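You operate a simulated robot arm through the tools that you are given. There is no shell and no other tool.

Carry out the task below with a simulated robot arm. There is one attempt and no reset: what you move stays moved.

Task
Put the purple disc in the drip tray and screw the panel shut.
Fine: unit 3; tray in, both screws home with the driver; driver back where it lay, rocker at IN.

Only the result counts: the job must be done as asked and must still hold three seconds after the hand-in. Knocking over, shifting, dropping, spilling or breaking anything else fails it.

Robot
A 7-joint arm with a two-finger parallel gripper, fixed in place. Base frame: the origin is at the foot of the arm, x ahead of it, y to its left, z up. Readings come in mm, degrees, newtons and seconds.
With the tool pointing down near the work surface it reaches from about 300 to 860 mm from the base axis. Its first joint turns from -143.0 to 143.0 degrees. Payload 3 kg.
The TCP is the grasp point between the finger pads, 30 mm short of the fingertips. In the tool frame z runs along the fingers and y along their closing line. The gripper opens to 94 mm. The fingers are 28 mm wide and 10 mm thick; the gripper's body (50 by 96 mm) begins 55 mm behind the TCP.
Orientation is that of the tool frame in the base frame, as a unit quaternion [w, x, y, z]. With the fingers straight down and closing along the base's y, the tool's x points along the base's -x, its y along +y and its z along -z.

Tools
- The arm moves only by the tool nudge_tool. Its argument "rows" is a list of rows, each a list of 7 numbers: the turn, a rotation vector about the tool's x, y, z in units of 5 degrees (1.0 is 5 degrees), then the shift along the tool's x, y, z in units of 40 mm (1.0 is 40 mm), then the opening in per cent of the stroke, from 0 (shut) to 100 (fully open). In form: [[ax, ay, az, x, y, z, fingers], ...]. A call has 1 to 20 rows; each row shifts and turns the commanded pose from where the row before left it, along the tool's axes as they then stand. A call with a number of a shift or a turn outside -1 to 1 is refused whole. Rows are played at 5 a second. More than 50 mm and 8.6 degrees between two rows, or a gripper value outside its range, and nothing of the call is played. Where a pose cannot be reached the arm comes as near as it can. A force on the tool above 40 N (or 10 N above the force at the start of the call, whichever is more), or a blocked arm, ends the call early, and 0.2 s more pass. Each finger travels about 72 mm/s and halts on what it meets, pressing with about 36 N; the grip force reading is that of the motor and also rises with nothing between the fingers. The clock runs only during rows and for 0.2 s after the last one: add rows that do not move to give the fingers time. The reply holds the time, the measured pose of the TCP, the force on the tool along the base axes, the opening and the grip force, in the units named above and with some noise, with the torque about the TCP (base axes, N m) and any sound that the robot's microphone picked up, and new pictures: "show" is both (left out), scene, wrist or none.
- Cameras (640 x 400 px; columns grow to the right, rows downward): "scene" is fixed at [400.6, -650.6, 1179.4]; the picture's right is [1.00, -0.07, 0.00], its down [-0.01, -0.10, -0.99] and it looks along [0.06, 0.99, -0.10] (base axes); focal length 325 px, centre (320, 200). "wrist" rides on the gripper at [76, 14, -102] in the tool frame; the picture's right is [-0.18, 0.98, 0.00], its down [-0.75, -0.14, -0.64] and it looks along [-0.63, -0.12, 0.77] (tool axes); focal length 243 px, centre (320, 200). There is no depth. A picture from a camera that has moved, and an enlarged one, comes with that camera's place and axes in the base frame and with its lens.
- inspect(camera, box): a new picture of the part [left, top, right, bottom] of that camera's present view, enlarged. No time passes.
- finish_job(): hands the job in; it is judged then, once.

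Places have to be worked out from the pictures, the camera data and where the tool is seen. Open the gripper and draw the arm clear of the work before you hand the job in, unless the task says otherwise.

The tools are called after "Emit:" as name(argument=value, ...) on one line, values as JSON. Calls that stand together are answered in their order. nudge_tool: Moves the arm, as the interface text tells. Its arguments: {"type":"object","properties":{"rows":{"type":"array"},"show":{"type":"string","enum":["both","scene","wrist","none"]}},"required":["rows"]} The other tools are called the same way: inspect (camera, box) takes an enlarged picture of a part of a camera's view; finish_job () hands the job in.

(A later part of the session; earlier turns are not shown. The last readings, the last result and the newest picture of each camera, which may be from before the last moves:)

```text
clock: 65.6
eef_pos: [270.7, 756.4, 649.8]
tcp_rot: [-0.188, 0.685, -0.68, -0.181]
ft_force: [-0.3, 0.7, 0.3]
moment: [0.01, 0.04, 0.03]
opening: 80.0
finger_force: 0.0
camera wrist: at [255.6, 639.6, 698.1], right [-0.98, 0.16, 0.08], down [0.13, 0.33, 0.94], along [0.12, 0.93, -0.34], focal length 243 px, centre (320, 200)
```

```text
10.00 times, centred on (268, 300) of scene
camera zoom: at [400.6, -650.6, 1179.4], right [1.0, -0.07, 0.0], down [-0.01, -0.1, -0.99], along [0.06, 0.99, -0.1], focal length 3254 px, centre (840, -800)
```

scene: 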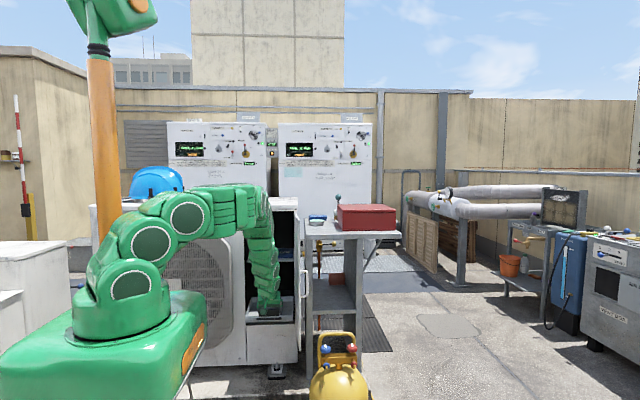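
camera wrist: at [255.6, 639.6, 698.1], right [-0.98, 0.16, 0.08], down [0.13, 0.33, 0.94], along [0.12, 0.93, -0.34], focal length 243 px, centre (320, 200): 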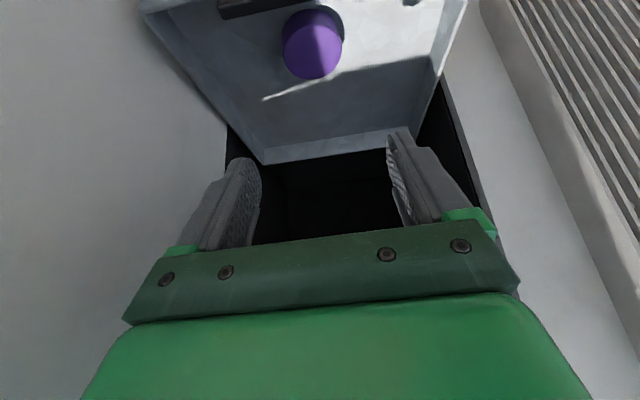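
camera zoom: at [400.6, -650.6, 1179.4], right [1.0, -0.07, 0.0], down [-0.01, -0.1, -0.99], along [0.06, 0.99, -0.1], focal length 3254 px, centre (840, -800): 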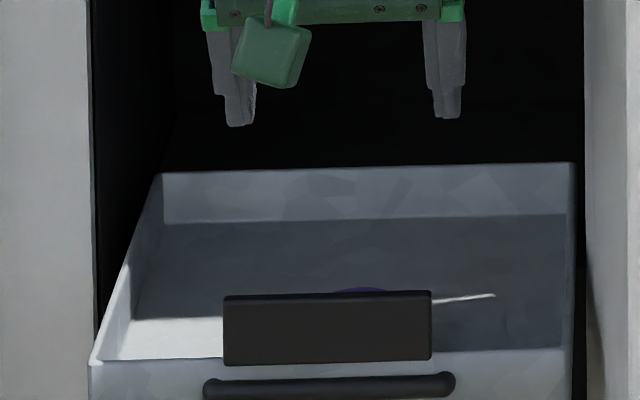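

The purple disc lies flat in the tray. Now I back out, close the fingers, tilt to 60° and come level with the tray handle to push it in.

Emit:
nudge_tool(rows=[[0, 0, 0, 0.866, 0, -0.5, 60], [0, 0, 0, 0.866, 0, -0.5, 30], [0, 0, 0, 0.866, 0.11, -0.5, 0], [0, 0, 0, 0.866, 0.11, -0.5, 0], [0, -1, 0, 0, 0, 0, 0], [0, -1, 0, 0, 0, 0, 0], [0, -1, 0, 0, 0, 0, 0], [0, -1, 0, 0, 0, 0, 0], [0, -1, 0, 0, 0, 0, 0], [0, -1, 0, 0, 0, 0, 0], [0, 0, 0, 0.77, 0, 0.446, 0], [0, 0, 0, 0.77, 0, 0.446, 0], [0, 0, 0, 0, 0, 0, 0]])

```text
clock: 68.4
eef_pos: [302.2, 615.0, 612.7]
tcp_rot: [-0.347, 0.616, -0.61, -0.358]
ft_force: [-0.4, 0.1, 1.4]
moment: [-0.01, 0.0, 0.0]
opening: 0.2
finger_force: 32.7
out of reach, approached as far as the arm can: row 6, 10, 11, 12
camera wrist: at [290.8, 486.6, 597.0], right [-0.98, 0.08, 0.17], down [0.15, -0.17, 0.97], along [0.1, 0.98, 0.16], focal length 243 px, centre (320, 200)
```

scene: 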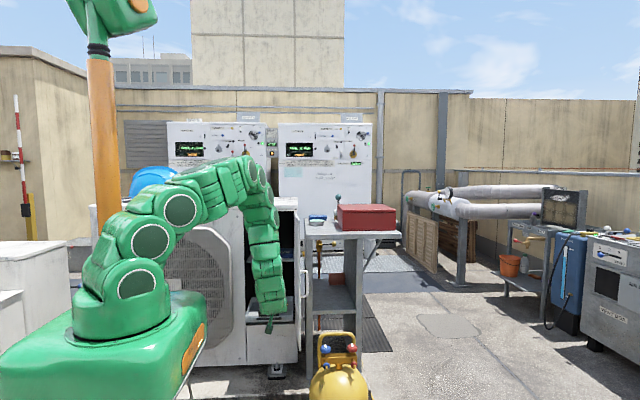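
wrist: 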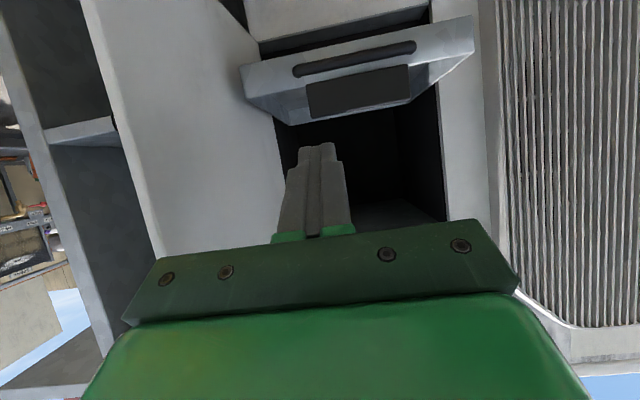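

Tilt 60° is out of reach this close and low. I go back to the 30° tilt, which worked, and use that for pushing.

Emit:
nudge_tool(rows=[[0, 1, 0, 0, 0, 0, 0], [0, 1, 0, 0, 0, 0, 0], [0, 1, 0, 0, 0, 0, 0], [0, 1, 0, 0, 0, 0, 0], [0, 1, 0, 0, 0, 0, 0], [0, 1, 0, 0, 0, 0, 0], [0, 0, 0, 0, 0, 0, 0]])

Emit:
inspect(camera="wrist", box=[200, 0, 440, 200])

```text
clock: 70.0
eef_pos: [303.0, 613.9, 613.1]
tcp_rot: [-0.188, 0.685, -0.68, -0.18]
ft_force: [0.4, 0.8, -0.5]
moment: [0.01, 0.0, 0.03]
opening: 0.0
finger_force: 32.7
camera wrist: at [288.7, 495.3, 661.2], right [-0.98, 0.16, 0.08], down [0.13, 0.33, 0.94], along [0.12, 0.93, -0.34], focal length 243 px, centre (320, 200)
```

scene: 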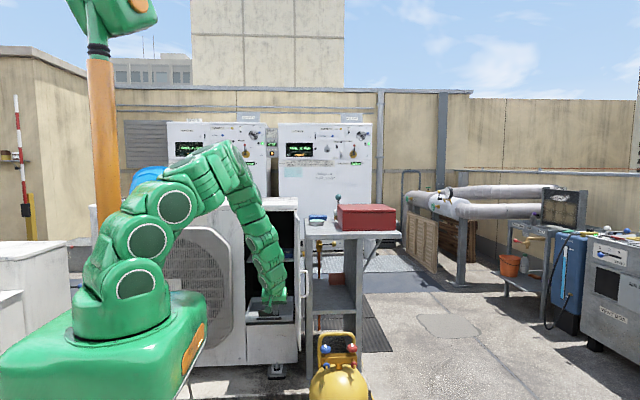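
wrist: 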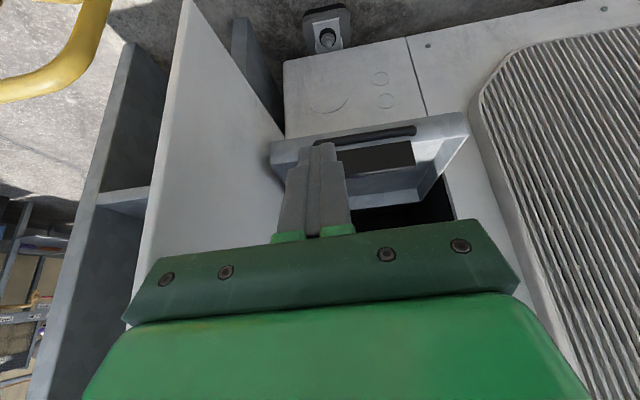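

```text
2.00 times, centred on (320, 100) of wrist
camera zoom: at [288.7, 495.3, 661.2], right [-0.98, 0.16, 0.08], down [0.13, 0.33, 0.94], along [0.12, 0.93, -0.34], focal length 485 px, centre (320, 400)
```

zoom: 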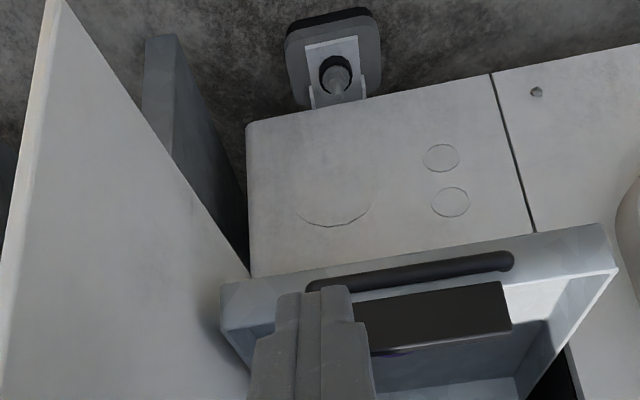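

The tray with its handle is ahead. I shift left to the handle's centre, forward to just short of it, then down to the handle's level.

Emit:
nudge_tool(rows=[[0, 0, 0, -0.49, 0.51, 0.28, 0], [0, 0, 0, -0.49, 0.51, 0.28, 0], [0, 0, 0, 0.34, 0, 0.585, 0], [0, 0, 0, 0.34, 0, 0.585, 0], [0, 0, 0, 0, 0, 0, 0]])

Emit:
inspect(camera="scene", box=[220, 270, 316, 330])

```text
clock: 71.2
eef_pos: [261.0, 657.5, 556.8]
tcp_rot: [-0.188, 0.685, -0.68, -0.18]
ft_force: [0.3, -0.5, 0.0]
moment: [0.0, -0.01, 0.03]
opening: 0.0
finger_force: 33.2
camera wrist: at [246.6, 540.3, 605.4], right [-0.98, 0.16, 0.08], down [0.13, 0.33, 0.94], along [0.12, 0.93, -0.34], focal length 243 px, centre (320, 200)
```

scene: 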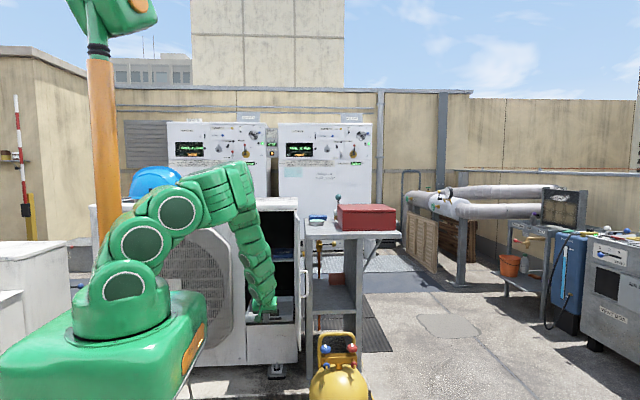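
wrist: 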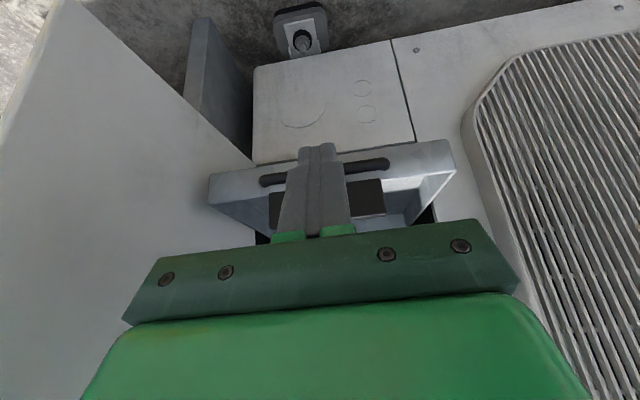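

```text
6.67 times, centred on (268, 300) of scene
camera zoom: at [400.6, -650.6, 1179.4], right [1.0, -0.07, 0.0], down [-0.01, -0.1, -0.99], along [0.06, 0.99, -0.1], focal length 2169 px, centre (667, -467)
```

zoom: 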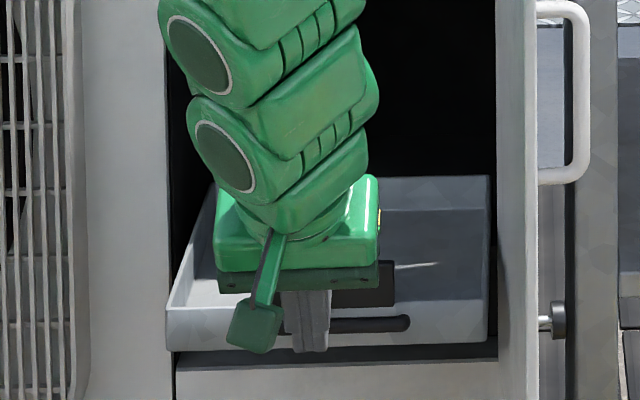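

The fingertips are just in front of the handle. I push along +y in 10 mm rows and watch the force.

Emit:
nudge_tool(rows=[[0, 0, 0, -0.2165, 0, 0.125, 0], [0, 0, 0, -0.2165, 0, 0.125, 0], [0, 0, 0, -0.2165, 0, 0.125, 0], [0, 0, 0, -0.2165, 0, 0.125, 0], [0, 0, 0, -0.2165, 0, 0.125, 0], [0, 0, 0, 0, 0, 0, 0]], show="wrist")

Emit:
inspect(camera="scene", box=[220, 270, 316, 330])

```text
clock: 72.6
eef_pos: [262.9, 710.1, 557.2]
tcp_rot: [-0.188, 0.685, -0.681, -0.18]
ft_force: [0.4, 1.1, 0.2]
moment: [0.0, -0.02, 0.0]
opening: 0.1
finger_force: 32.9
camera wrist: at [248.3, 592.3, 606.6], right [-0.98, 0.16, 0.08], down [0.13, 0.33, 0.94], along [0.12, 0.93, -0.34], focal length 243 px, centre (320, 200)
```

wrist: 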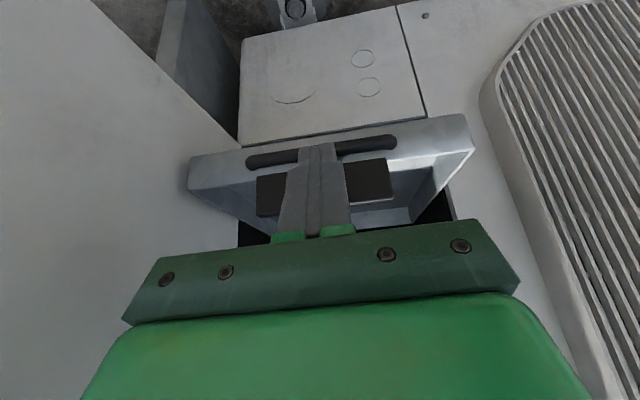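

```text
6.67 times, centred on (268, 300) of scene
camera zoom: at [400.6, -650.6, 1179.4], right [1.0, -0.07, 0.0], down [-0.01, -0.1, -0.99], along [0.06, 0.99, -0.1], focal length 2169 px, centre (667, -467)
```

zoom: 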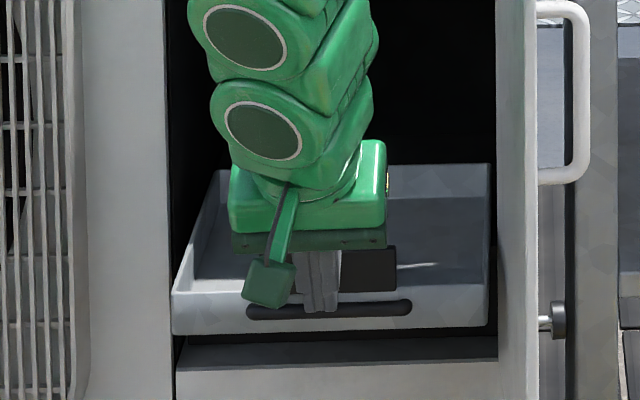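

The tray is sliding in with little force. I continue the push another 90 mm.

Emit:
nudge_tool(rows=[[0, 0, 0, -0.2165, 0, 0.125, 0], [0, 0, 0, -0.2165, 0, 0.125, 0], [0, 0, 0, -0.2165, 0, 0.125, 0], [0, 0, 0, -0.2165, 0, 0.125, 0], [0, 0, 0, -0.2165, 0, 0.125, 0], [0, 0, 0, -0.2165, 0, 0.125, 0], [0, 0, 0, -0.2165, 0, 0.125, 0], [0, 0, 0, -0.2165, 0, 0.125, 0], [0, 0, 0, -0.2165, 0, 0.125, 0], [0, 0, 0, 0, 0, 0, 0]], show="wrist")

Emit:
inspect(camera="scene", box=[220, 255, 316, 315])

```text
clock: 74.8
eef_pos: [262.9, 798.3, 559.4]
tcp_rot: [-0.188, 0.685, -0.681, -0.18]
ft_force: [-0.2, 0.6, 0.5]
moment: [-0.02, -0.02, -0.01]
opening: 0.0
finger_force: 32.6
camera wrist: at [248.0, 680.3, 608.2], right [-0.98, 0.16, 0.08], down [0.13, 0.33, 0.94], along [0.12, 0.93, -0.34], focal length 243 px, centre (320, 200)
```

wrist: 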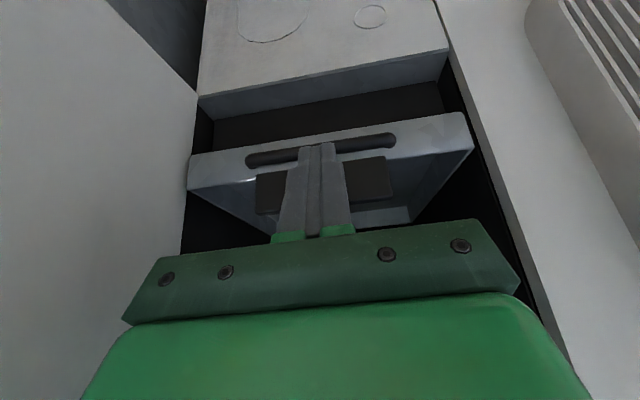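

```text
6.67 times, centred on (268, 285) of scene
camera zoom: at [400.6, -650.6, 1179.4], right [1.0, -0.07, 0.0], down [-0.01, -0.1, -0.99], along [0.06, 0.99, -0.1], focal length 2169 px, centre (667, -367)
```

zoom: 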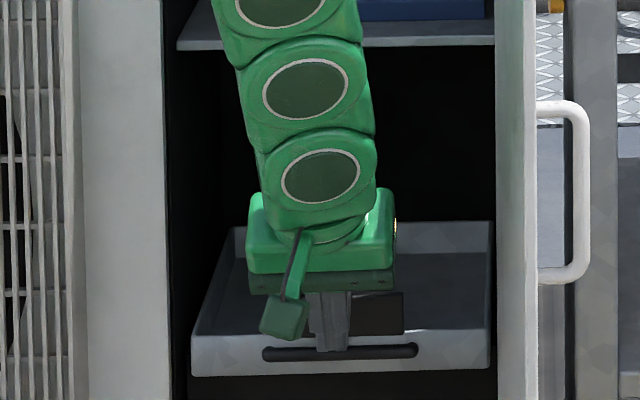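

The tray is now inside the frame. I push on in smaller steps until it meets its stop.

Emit:
nudge_tool(rows=[[0, 0, 0, -0.2165, 0, 0.125, 0], [0, 0, 0, -0.2165, 0, 0.125, 0], [0, 0, 0, -0.2165, 0, 0.125, 0], [0, 0, 0, -0.2165, 0, 0.125, 0], [0, 0, 0, 0, 0, 0, 0]], show="wrist")

Emit:
inspect(camera="scene", box=[220, 255, 316, 315])

```text
clock: 75.8
eef_pos: [262.7, 836.3, 557.5]
tcp_rot: [-0.187, 0.685, -0.68, -0.181]
ft_force: [0.0, -10.6, 2.1]
moment: [-0.16, -0.03, 0.04]
opening: 0.0
finger_force: 33.2
stopped in row 4: the force on the tool passed its limit at 63 N (the readings are from after the stop); the commanded pose is now the measured one
camera wrist: at [248.1, 717.1, 607.0], right [-0.98, 0.16, 0.08], down [0.13, 0.33, 0.93], along [0.12, 0.93, -0.35], focal length 243 px, centre (320, 200)
```

wrist: 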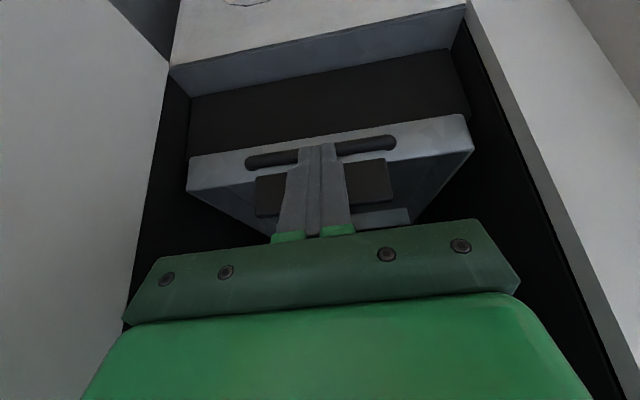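

```text
6.67 times, centred on (268, 285) of scene
camera zoom: at [400.6, -650.6, 1179.4], right [1.0, -0.07, 0.0], down [-0.01, -0.1, -0.99], along [0.06, 0.99, -0.1], focal length 2169 px, centre (667, -367)
```

zoom: 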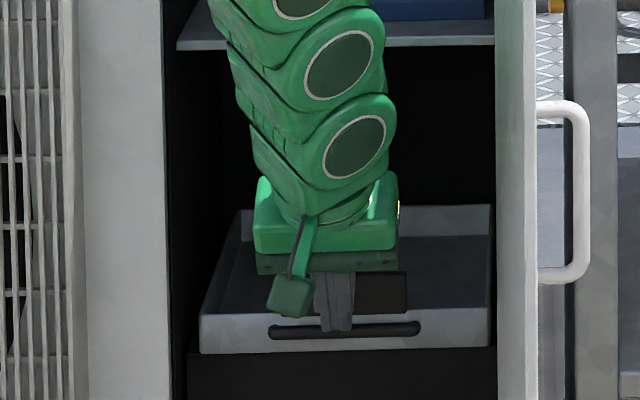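

The tray hit its end stop (63 N) about 20 mm behind the front plane (y≈850). I back out and rise to view the door from above.

Emit:
nudge_tool(rows=[[0, 0, 0, 0.866, 0, -0.5, 0], [0, 0, 0, 0.866, 0, -0.5, 0], [0, 0, 0, 0.866, 0, -0.5, 0], [0, 0, 0, 0.866, 0, -0.5, 0], [0, 0, 0, -0.5, 0, -0.866, 0], [0, 0, 0, -0.5, 0, -0.866, 0], [0, 0, 0, -0.5, 0, -0.866, 0], [0, 0, 0, -0.5, 0, -0.866, 0], [0, 0, 0, -0.5, 0, -0.866, 0], [0, 0, 0, -0.5, 0, -0.866, 0], [0, 0, 0, -0.5, 0, -0.866, 0], [0, 0, 0, -0.5, 0, -0.866, 0], [0, 0, 0, -0.5, 0, -0.866, 0], [0, 0, 0, -0.5, 0, -0.866, 0], [0, 0, 0, -0.5, 0, -0.866, 0], [0, 0, 0, -0.5, 0, -0.866, 0], [0, 0, 0, -0.5, 0, -0.866, 0], [0, 0, 0, 0, 0, 0, 0]])

```text
clock: 79.6
eef_pos: [249.2, 685.2, 1034.5]
tcp_rot: [-0.187, 0.685, -0.681, -0.18]
ft_force: [-0.2, 0.3, 0.2]
moment: [0.0, 0.01, 0.01]
opening: 0.1
finger_force: 33.2
out of reach, approached as far as the arm can: row 4, 5
camera wrist: at [234.4, 566.8, 1084.2], right [-0.98, 0.16, 0.08], down [0.13, 0.33, 0.93], along [0.12, 0.93, -0.35], focal length 243 px, centre (320, 200)
```

scene: 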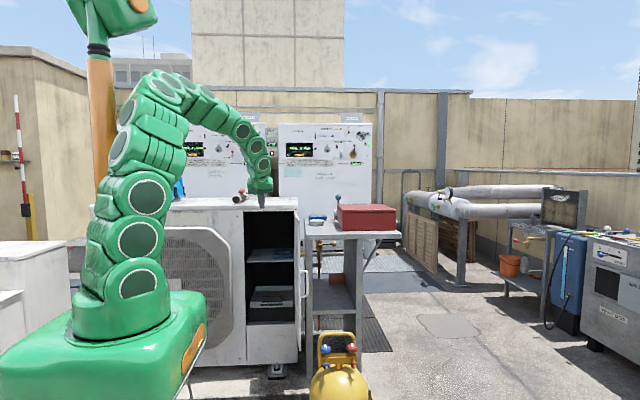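
wrist: 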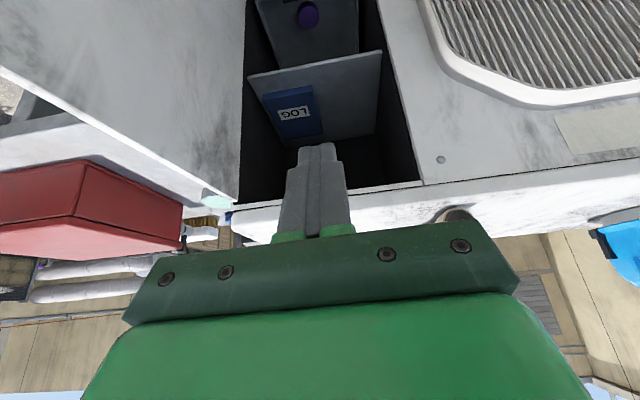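

From here the door's top edge runs from about (368, 832) at the hinge to (392, 630) at the free end. I move over to the door's outer side and look down between door and table.

Emit:
nudge_tool(rows=[[0, 0, 0, 0.14, -0.92, -0.3, 0], [0, 0, 0, 0.14, -0.92, -0.3, 0], [0, 0, 0, 0.14, -0.92, -0.3, 0], [0, 0, 0, 0.14, -0.92, -0.3, 0], [0, 0, 0, 0.14, -0.92, -0.3, 0], [0, 0, 0, 0.14, -0.92, -0.3, 0], [0, 0, 0, 0, 0, 0, 0]])

Emit:
inspect(camera="wrist", box=[160, 0, 480, 200])

```text
clock: 81.2
eef_pos: [470.5, 619.0, 1080.5]
tcp_rot: [-0.187, 0.686, -0.68, -0.181]
ft_force: [-0.2, 0.6, 0.5]
moment: [-0.02, 0.0, 0.0]
opening: 0.0
finger_force: 33.4
camera wrist: at [455.3, 502.0, 1130.2], right [-0.98, 0.16, 0.08], down [0.13, 0.33, 0.93], along [0.12, 0.93, -0.35], focal length 243 px, centre (320, 200)
```

scene: 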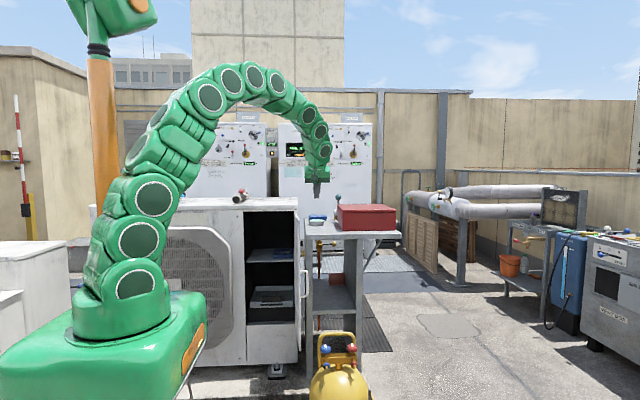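
wrist: 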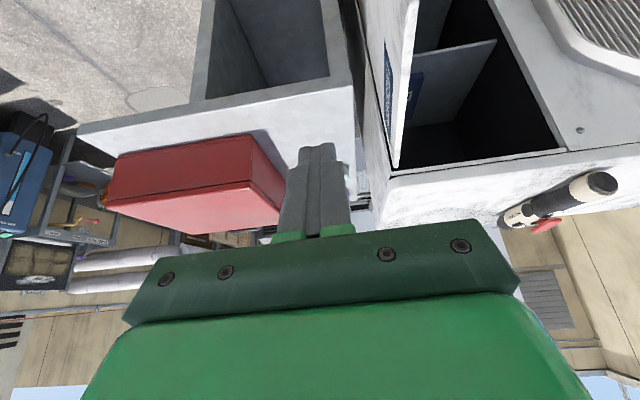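

```text
2.00 times, centred on (320, 100) of wrist
camera zoom: at [455.3, 502.0, 1130.2], right [-0.98, 0.16, 0.08], down [0.13, 0.33, 0.93], along [0.12, 0.93, -0.35], focal length 485 px, centre (320, 400)
```

zoom: 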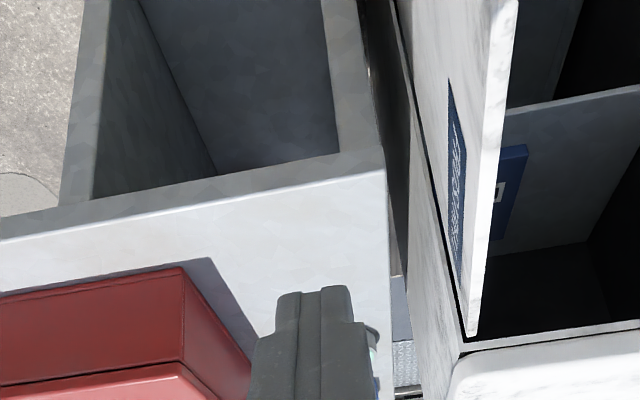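

The table corner is at about (427, 759, 861), so there is room outside the door's free part. I bring the closed fingers down outside the door near its top free corner.

Emit:
nudge_tool(rows=[[0, 0, 0, 0.38, 0.19, 0.66, 0], [0, 0, 0, 0.38, 0.19, 0.66, 0], [0, 0, 0, 0.38, 0.19, 0.66, 0], [0, 0, 0, 0.38, 0.19, 0.66, 0], [0, 0, 0, 0, 0, 0, 0]])

Emit:
inspect(camera="scene", box=[260, 170, 356, 230])

```text
clock: 82.4
eef_pos: [442.7, 620.4, 958.0]
tcp_rot: [-0.187, 0.685, -0.68, -0.181]
ft_force: [-0.5, 0.2, 0.2]
moment: [0.04, 0.0, -0.01]
opening: 0.2
finger_force: 32.8
camera wrist: at [428.4, 502.7, 1007.1], right [-0.98, 0.16, 0.08], down [0.13, 0.33, 0.93], along [0.12, 0.93, -0.35], focal length 243 px, centre (320, 200)
```

scene: 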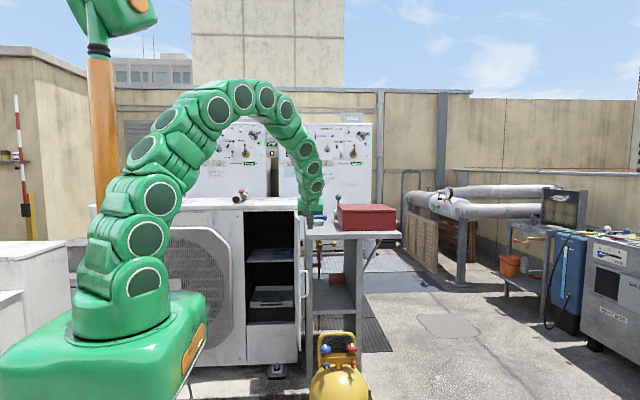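
wrist: 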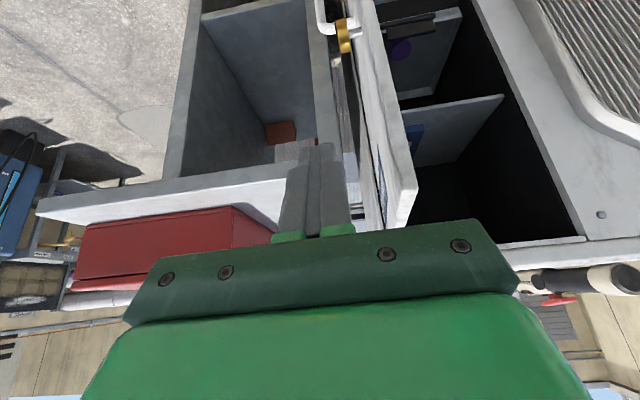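

```text
6.67 times, centred on (308, 200) of scene
camera zoom: at [400.6, -650.6, 1179.4], right [1.0, -0.07, 0.0], down [-0.01, -0.1, -0.99], along [0.06, 0.99, -0.1], focal length 2169 px, centre (400, 200)
```

zoom: 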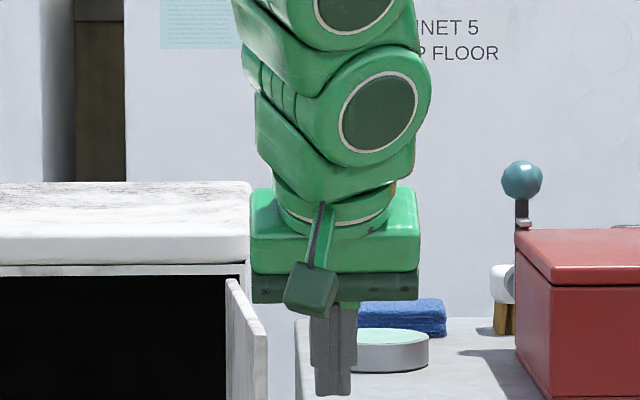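

The free top corner is at about (397, 616, 966), as expected. I start sweeping the door: first contact from outside, then follow the arc to about 30°.

Emit:
nudge_tool(rows=[[0, 0, 0, -0.749, 0.4425, 0.4325, 0], [0, 0, 0, -0.054, 0.3375, 0.031, 0], [0, 0, 0, -0.054, 0.3375, 0.031, 0], [0, 0, 0, 0.0065, 0.5275, -0.004, 0], [0, 0, 0, 0.0065, 0.5275, -0.004, 0], [0, 0, 0, -0.1, 0.53, 0.058, 0], [0, 0, 0, -0.1, 0.53, 0.058, 0], [0, 0, 0, 0, 0, 0, 0]])

```text
clock: 84.2
eef_pos: [312.5, 668.8, 956.8]
tcp_rot: [-0.187, 0.685, -0.681, -0.18]
ft_force: [0.2, 0.7, 0.2]
moment: [0.01, 0.01, -0.03]
opening: 0.0
finger_force: 33.2
camera wrist: at [297.8, 550.8, 1006.0], right [-0.98, 0.16, 0.08], down [0.13, 0.33, 0.93], along [0.12, 0.93, -0.35], focal length 243 px, centre (320, 200)
```

scene: 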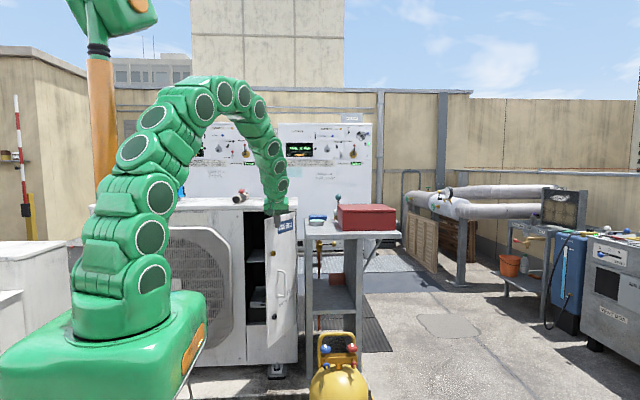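
wrist: 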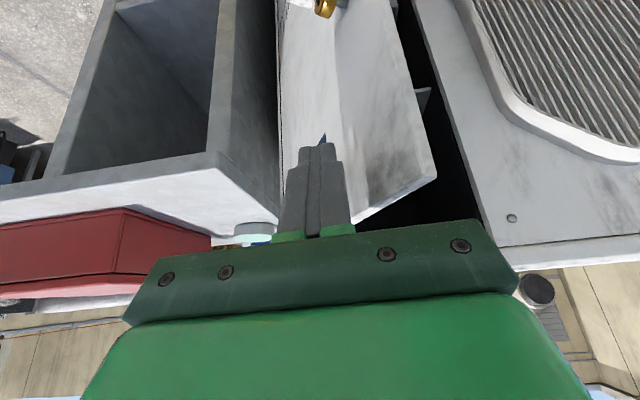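

The door swings easily. I continue along the arc to about 75°.

Emit:
nudge_tool(rows=[[0, 0, 0, -0.215, 0.5075, 0.124, 0], [0, 0, 0, -0.215, 0.5075, 0.124, 0], [0, 0, 0, -0.332, 0.4475, 0.192, 0], [0, 0, 0, -0.332, 0.4475, 0.192, 0], [0, 0, 0, -0.437, 0.346, 0.2525, 0], [0, 0, 0, -0.437, 0.346, 0.2525, 0], [0, 0, 0, 0, 0, 0, 0]])

```text
clock: 85.8
eef_pos: [207.5, 759.3, 957.2]
tcp_rot: [-0.186, 0.685, -0.681, -0.181]
ft_force: [0.5, 0.7, -0.5]
moment: [0.02, -0.01, 0.0]
opening: 0.1
finger_force: 33.2
camera wrist: at [193.4, 642.4, 1006.9], right [-0.98, 0.16, 0.08], down [0.13, 0.33, 0.93], along [0.12, 0.93, -0.35], focal length 243 px, centre (320, 200)
```

scene: 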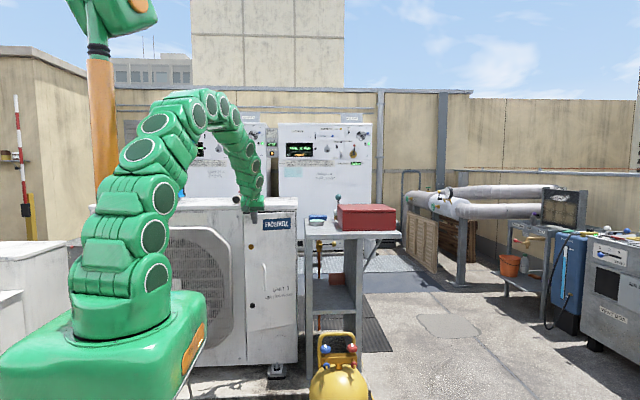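
wrist: 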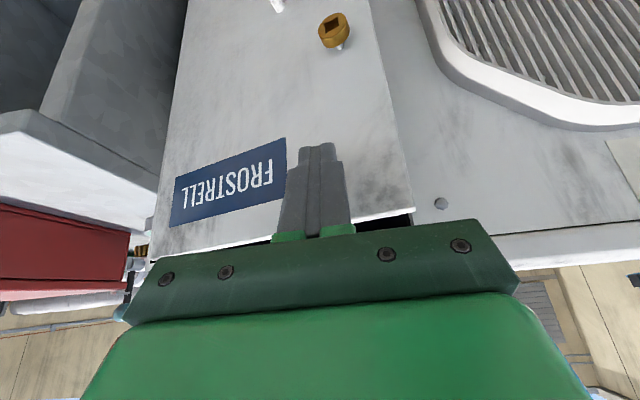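

Nearly shut; the brass screw's square recess is visible. I finish the arc and push until it seats.

Emit:
nudge_tool(rows=[[0, 0, 0, -0.35, 0.136, 0.2, 0], [0, 0, 0, -0.35, 0.136, 0.2, 0], [0, 0, 0, -0.25, 0.1, 0.145, 0], [0, 0, 0, -0.25, 0.04, 0.145, 0], [0, 0, 0, -0.15, 0, 0.0866, 0], [0, 0, 0, -0.1, 0, 0.058, 0], [0, 0, 0, -0.1, 0, 0.058, 0], [0, 0, 0, 0, 0, 0, 0]])

```text
clock: 87.1
eef_pos: [191.6, 819.1, 955.1]
tcp_rot: [-0.183, 0.686, -0.681, -0.178]
ft_force: [0.5, -12.5, 4.0]
moment: [-0.08, -0.04, -0.06]
opening: 0.1
finger_force: 33.0
stopped in row 6: the force on the tool passed its limit at 60 N (the readings are from after the stop); the commanded pose is now the measured one
camera wrist: at [176.8, 701.7, 1004.8], right [-0.98, 0.16, 0.08], down [0.13, 0.34, 0.93], along [0.12, 0.93, -0.35], focal length 243 px, centre (320, 200)
```

scene: 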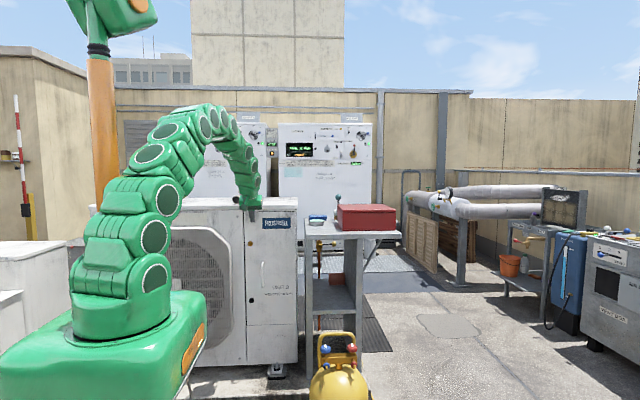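
wrist: 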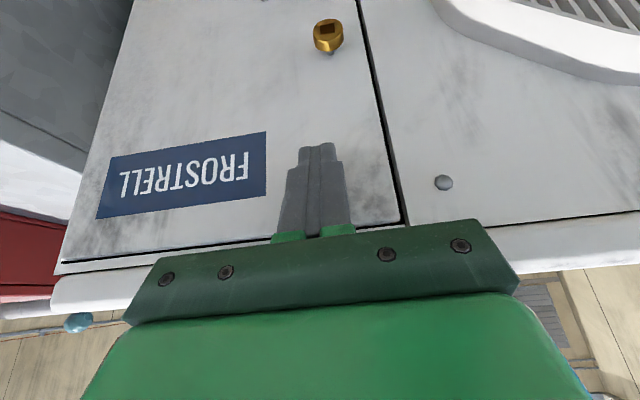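

The door is shut flush (face at y≈846). I back off to look at the door, gap and both screws.

Emit:
nudge_tool(rows=[[0, 0, 0, 0.866, 0, -0.5, 0], [0, 0, 0, 0.866, 0, -0.5, 0], [0, 0, 0, 0.866, 0, -0.5, 0], [0, 0, 0, 0.866, 0, -0.5, 0], [0, 0, 0, 0, 0, 0, 0]])

Emit:
inspect(camera="wrist", box=[220, 0, 460, 150])

Emit:
inspect(camera="scene", box=[225, 200, 321, 320])

```text
clock: 88.3
eef_pos: [193.2, 660.7, 956.8]
tcp_rot: [-0.184, 0.686, -0.681, -0.179]
ft_force: [0.2, -0.9, -0.8]
moment: [0.02, 0.01, 0.0]
opening: 0.0
finger_force: 32.9
camera wrist: at [179.0, 542.6, 1006.8], right [-0.98, 0.16, 0.08], down [0.13, 0.34, 0.93], along [0.12, 0.93, -0.35], focal length 243 px, centre (320, 200)
```

scene: 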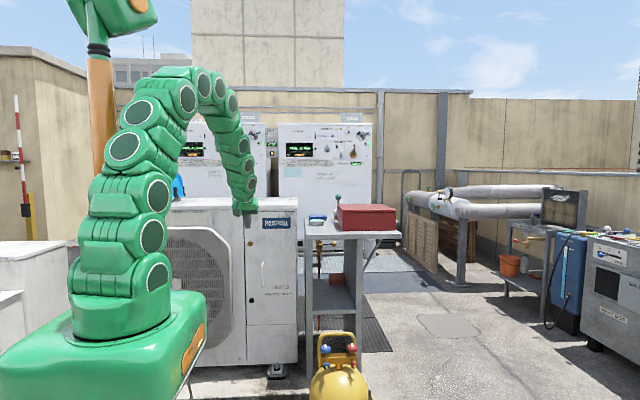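
wrist: 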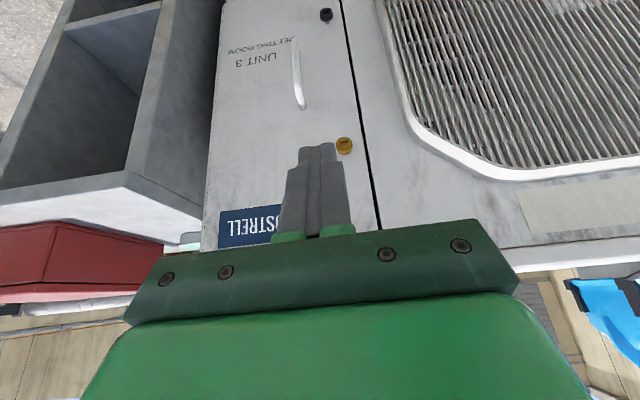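

```text
2.67 times, centred on (340, 75) of wrist
camera zoom: at [179.0, 542.6, 1006.8], right [-0.98, 0.16, 0.08], down [0.13, 0.34, 0.93], along [0.12, 0.93, -0.35], focal length 647 px, centre (267, 533)
```

zoom: 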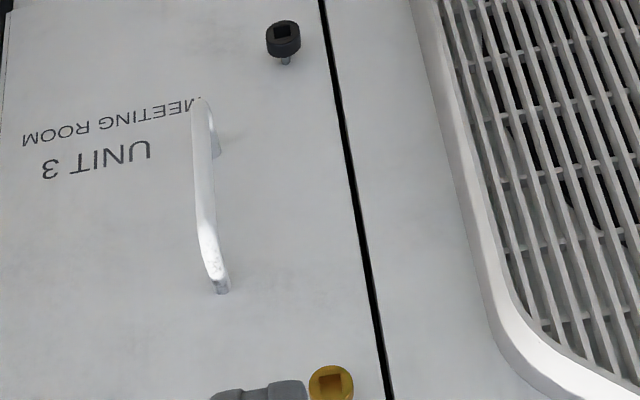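

```text
3.33 times, centred on (273, 260) of scene
camera zoom: at [400.6, -650.6, 1179.4], right [1.0, -0.07, 0.0], down [-0.01, -0.1, -0.99], along [0.06, 0.99, -0.1], focal length 1085 px, centre (477, 0)
```

zoom: 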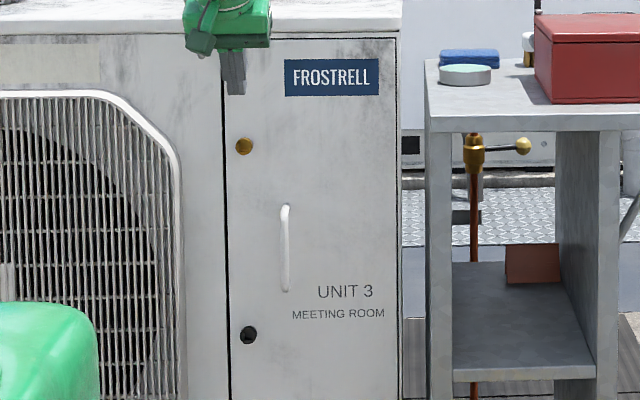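

The door reads UNIT 3 MEETING ROOM and is shut. Triangulating two views puts the brass head at about (177, 838, 817) and the black one near (177, 838, 539). Now I rise and move over to inspect the driver from close by.

Emit:
nudge_tool(rows=[[0, 0, 0, -0.433, 0, -0.75, 0], [0, 0, 0, -0.433, 0, -0.75, 0], [0, 0, 0, -0.433, 0, -0.75, 0], [0, 0, 0, -0.433, 0, -0.75, 0], [0, 0, 0, -0.433, 0, -0.75, 0], [0, 0, 0, -0.757, 0.456, 0.4375, 0], [0, 0, 0, -0.757, 0.456, 0.4375, 0], [0, 0, 0, -0.757, 0.456, 0.4375, 0], [0, 0, 0, -0.757, 0.456, 0.4375, 0], [0, 0, 0, 0, 0, 0, 0]])

Emit:
inspect(camera="wrist", box=[200, 60, 440, 210])

```text
clock: 90.5
eef_pos: [115.6, 800.5, 1127.8]
tcp_rot: [-0.183, 0.686, -0.682, -0.177]
ft_force: [-0.1, 0.0, 0.2]
moment: [0.01, 0.0, 0.0]
opening: 0.0
finger_force: 33.3
camera wrist: at [100.5, 683.0, 1177.6], right [-0.98, 0.16, 0.08], down [0.13, 0.34, 0.93], along [0.12, 0.93, -0.35], focal length 243 px, centre (320, 200)
```

scene: 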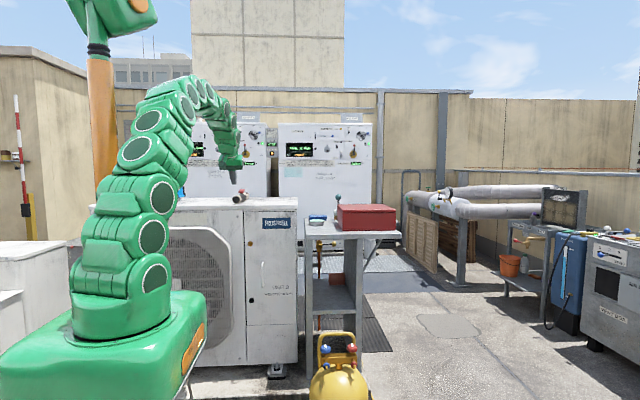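
wrist: 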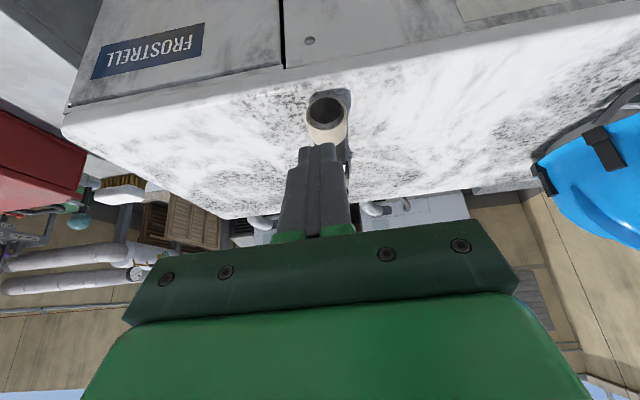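

```text
2.67 times, centred on (320, 135) of wrist
camera zoom: at [100.5, 683.0, 1177.6], right [-0.98, 0.16, 0.08], down [0.13, 0.34, 0.93], along [0.12, 0.93, -0.35], focal length 647 px, centre (320, 373)
```

zoom: 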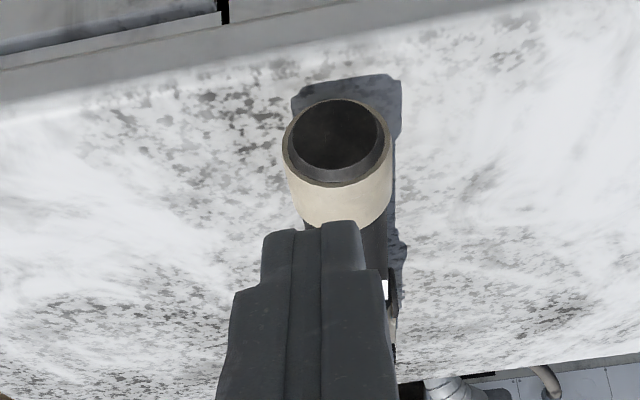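

The closed fingers hide the driver; I open them to see it between.

Emit:
nudge_tool(rows=[[0, 0, 0, 0, 0, 0, 60], [0, 0, 0, 0, 0, 0, 100], [0, 0, 0, 0, 0, 0, 100], [0, 0, 0, 0, 0, 0, 100]], show="wrist")

Emit:
inspect(camera="wrist", box=[270, 85, 390, 235])

Emit:
inspect(camera="wrist", box=[300, 140, 364, 180])

```text
clock: 91.5
eef_pos: [114.3, 799.8, 1128.9]
tcp_rot: [-0.185, 0.685, -0.682, -0.178]
ft_force: [0.7, 0.2, 0.2]
moment: [-0.02, -0.02, 0.02]
opening: 94.0
finger_force: 0.1
camera wrist: at [100.7, 682.9, 1177.8], right [-0.98, 0.16, 0.08], down [0.13, 0.34, 0.93], along [0.12, 0.93, -0.35], focal length 243 px, centre (320, 200)
```

wrist: 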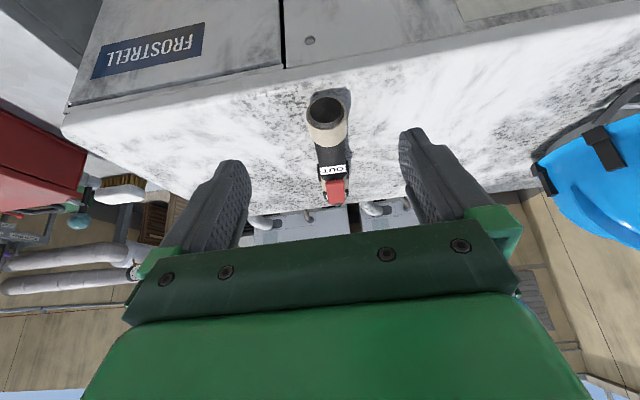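

```text
2.67 times, centred on (330, 160) of wrist
camera zoom: at [100.7, 682.9, 1177.8], right [-0.98, 0.16, 0.08], down [0.13, 0.34, 0.93], along [0.12, 0.93, -0.35], focal length 647 px, centre (293, 307)
```

zoom: 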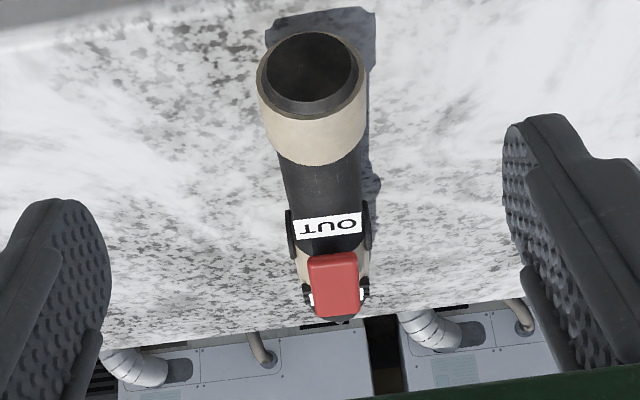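

```text
10.00 times, centred on (332, 160) of wrist
camera zoom: at [100.7, 682.9, 1177.8], right [-0.98, 0.16, 0.08], down [0.13, 0.34, 0.93], along [0.12, 0.93, -0.35], focal length 2426 px, centre (200, 600)
```

zoom: 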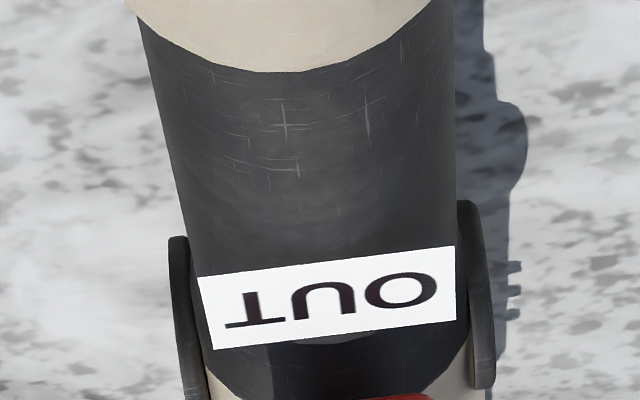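

The driver: butt at (111, 860), pads near (116, 972), rocker plate spanning y≈935–973 with its nose (IN) end raised to z≈1075. I close the fingers and move above the rocker's nose end to press it down.

Emit:
nudge_tool(rows=[[0, 0, 0, -0.893, -0.01, 0.516, 50], [0, 0, 0, -0.893, -0.01, 0.516, 0], [0, 0, 0, -0.893, -0.01, 0.516, 0], [0, 0, 0, -0.893, -0.01, 0.516, 0], [0, 0, 0, 0, 0, 0, 0]])

Emit:
inspect(camera="scene", box=[205, 165, 285, 215])

Emit:
inspect(camera="wrist", box=[240, 60, 400, 200])

```text
clock: 92.7
eef_pos: [116.6, 934.5, 1120.9]
tcp_rot: [-0.184, 0.686, -0.681, -0.178]
ft_force: [-0.4, 0.5, -0.8]
moment: [-0.04, 0.0, -0.02]
opening: 0.1
finger_force: 33.2
out of reach, approached as far as the arm can: row 4
camera wrist: at [102.5, 816.6, 1170.7], right [-0.98, 0.16, 0.08], down [0.13, 0.34, 0.93], along [0.12, 0.93, -0.35], focal length 243 px, centre (320, 200)
```

scene: 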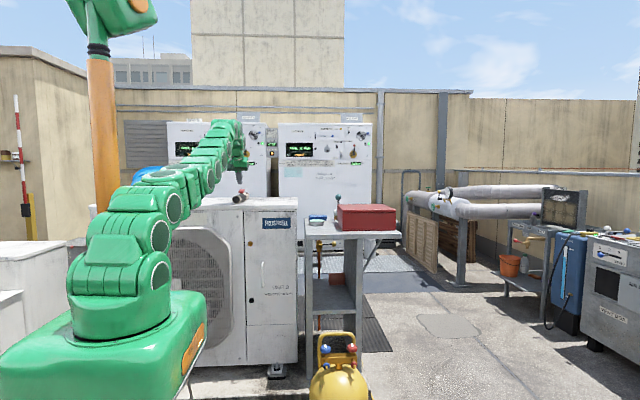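
wrist: 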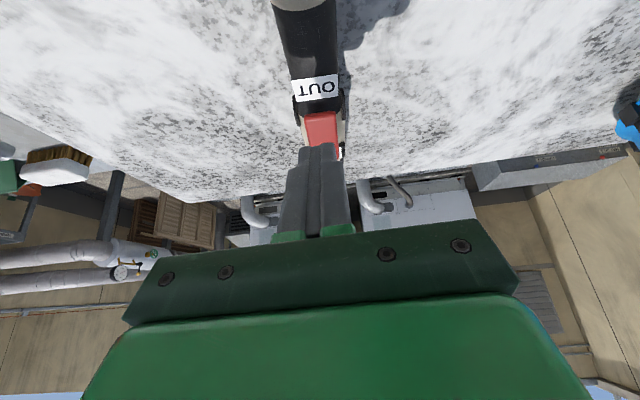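

```text
8.00 times, centred on (245, 190) of scene
camera zoom: at [400.6, -650.6, 1179.4], right [1.0, -0.07, 0.0], down [-0.01, -0.1, -0.99], along [0.06, 0.99, -0.1], focal length 2603 px, centre (920, 280)
```

zoom: 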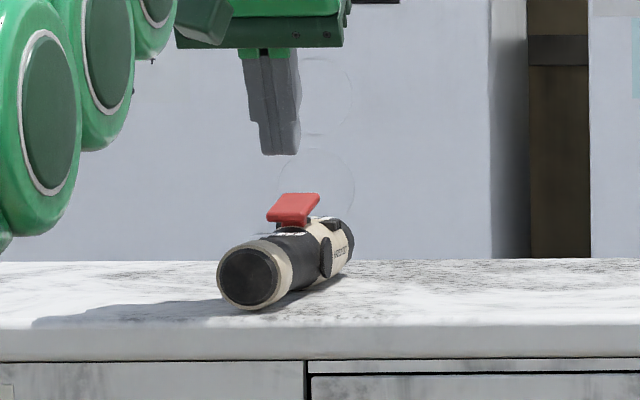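

```text
2.86 times, centred on (320, 130) of wrist
camera zoom: at [102.5, 816.6, 1170.7], right [-0.98, 0.16, 0.08], down [0.13, 0.34, 0.93], along [0.12, 0.93, -0.35], focal length 693 px, centre (320, 400)
```

zoom: 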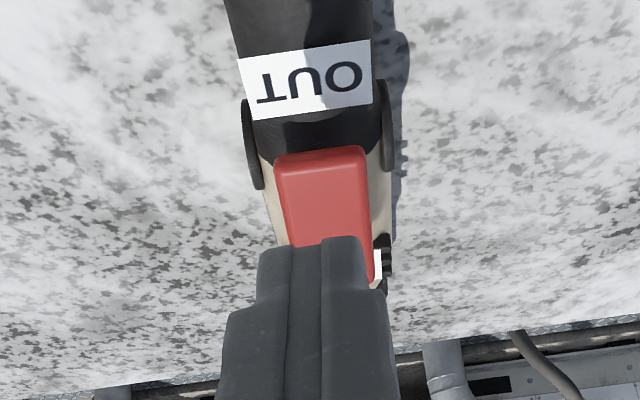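

Two-view triangulation now gives: pads y≈982, axis z≈1026, rocker near end (y 960, z 1051), far end (y 999, z 1066). Tilt 30° runs out of reach, so I tilt to 50° and move over the rocker's far end.

Emit:
nudge_tool(rows=[[0, -1, 0, 0, 0, 0, 0], [0, -1, 0, 0, 0, 0, 0], [0, -1, 0, 0, 0, 0, 0], [0, -1, 0, 0, 0, 0, 0], [0, 0, 0, -0.195, 0, 0.447, 0], [0, 0, 0, -0.195, 0, 0.447, 0], [0, 0, 0, 0, 0, 0, 0]])

Emit:
inspect(camera="scene", box=[205, 165, 285, 215])

Emit:
inspect(camera="wrist", box=[240, 20, 400, 160])

```text
clock: 94.3
eef_pos: [116.7, 972.0, 1110.0]
tcp_rot: [-0.3, 0.644, -0.639, -0.294]
ft_force: [0.3, -0.4, 0.5]
moment: [0.04, 0.0, -0.05]
opening: 0.0
finger_force: 33.0
camera wrist: at [102.8, 844.5, 1116.2], right [-0.98, 0.11, 0.13], down [0.13, 0.0, 0.99], along [0.11, 0.99, -0.01], focal length 243 px, centre (320, 200)
```

scene: 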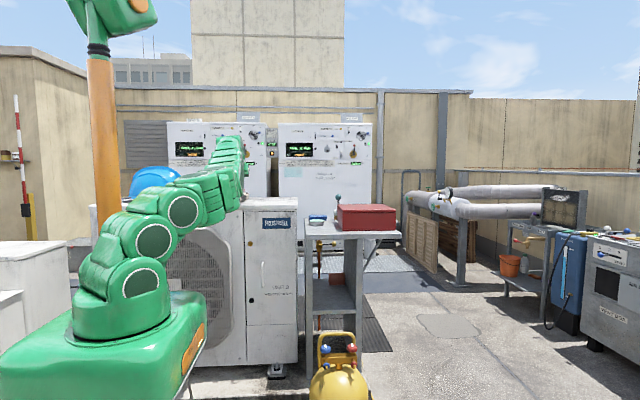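
wrist: 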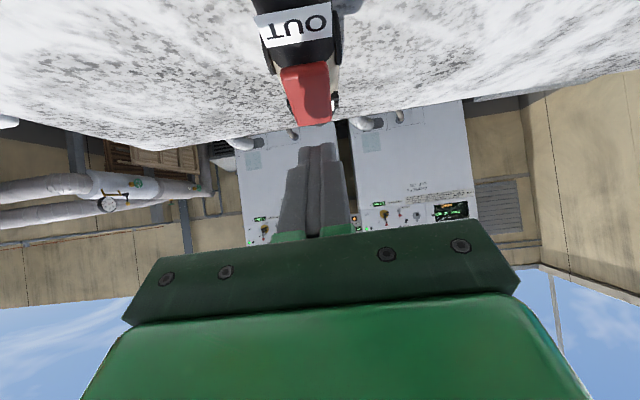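

```text
8.00 times, centred on (245, 190) of scene
camera zoom: at [400.6, -650.6, 1179.4], right [1.0, -0.07, 0.0], down [-0.01, -0.1, -0.99], along [0.06, 0.99, -0.1], focal length 2603 px, centre (920, 280)
```

zoom: 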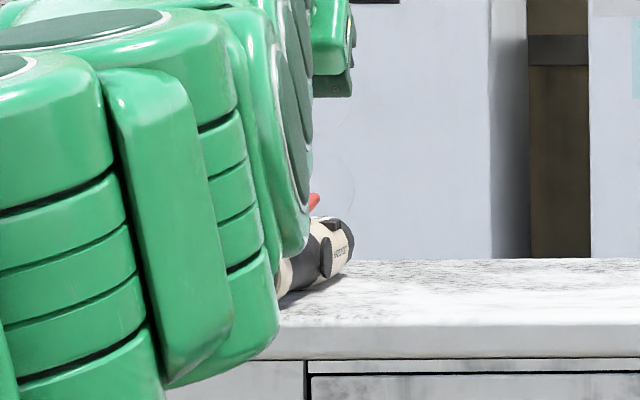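

```text
2.86 times, centred on (320, 90) of wrist
camera zoom: at [102.8, 844.5, 1116.2], right [-0.98, 0.11, 0.13], down [0.13, 0.0, 0.99], along [0.11, 0.99, -0.01], focal length 693 px, centre (320, 514)
```

zoom: 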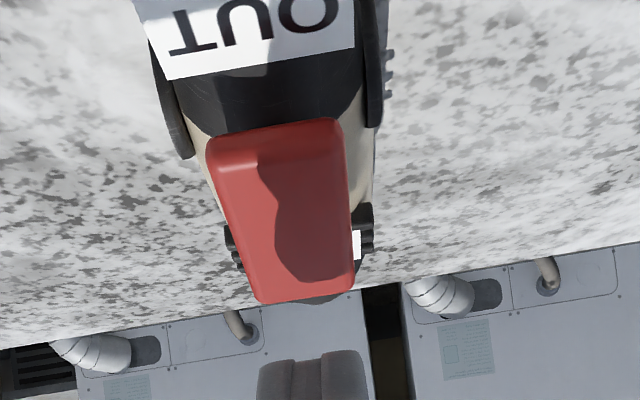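

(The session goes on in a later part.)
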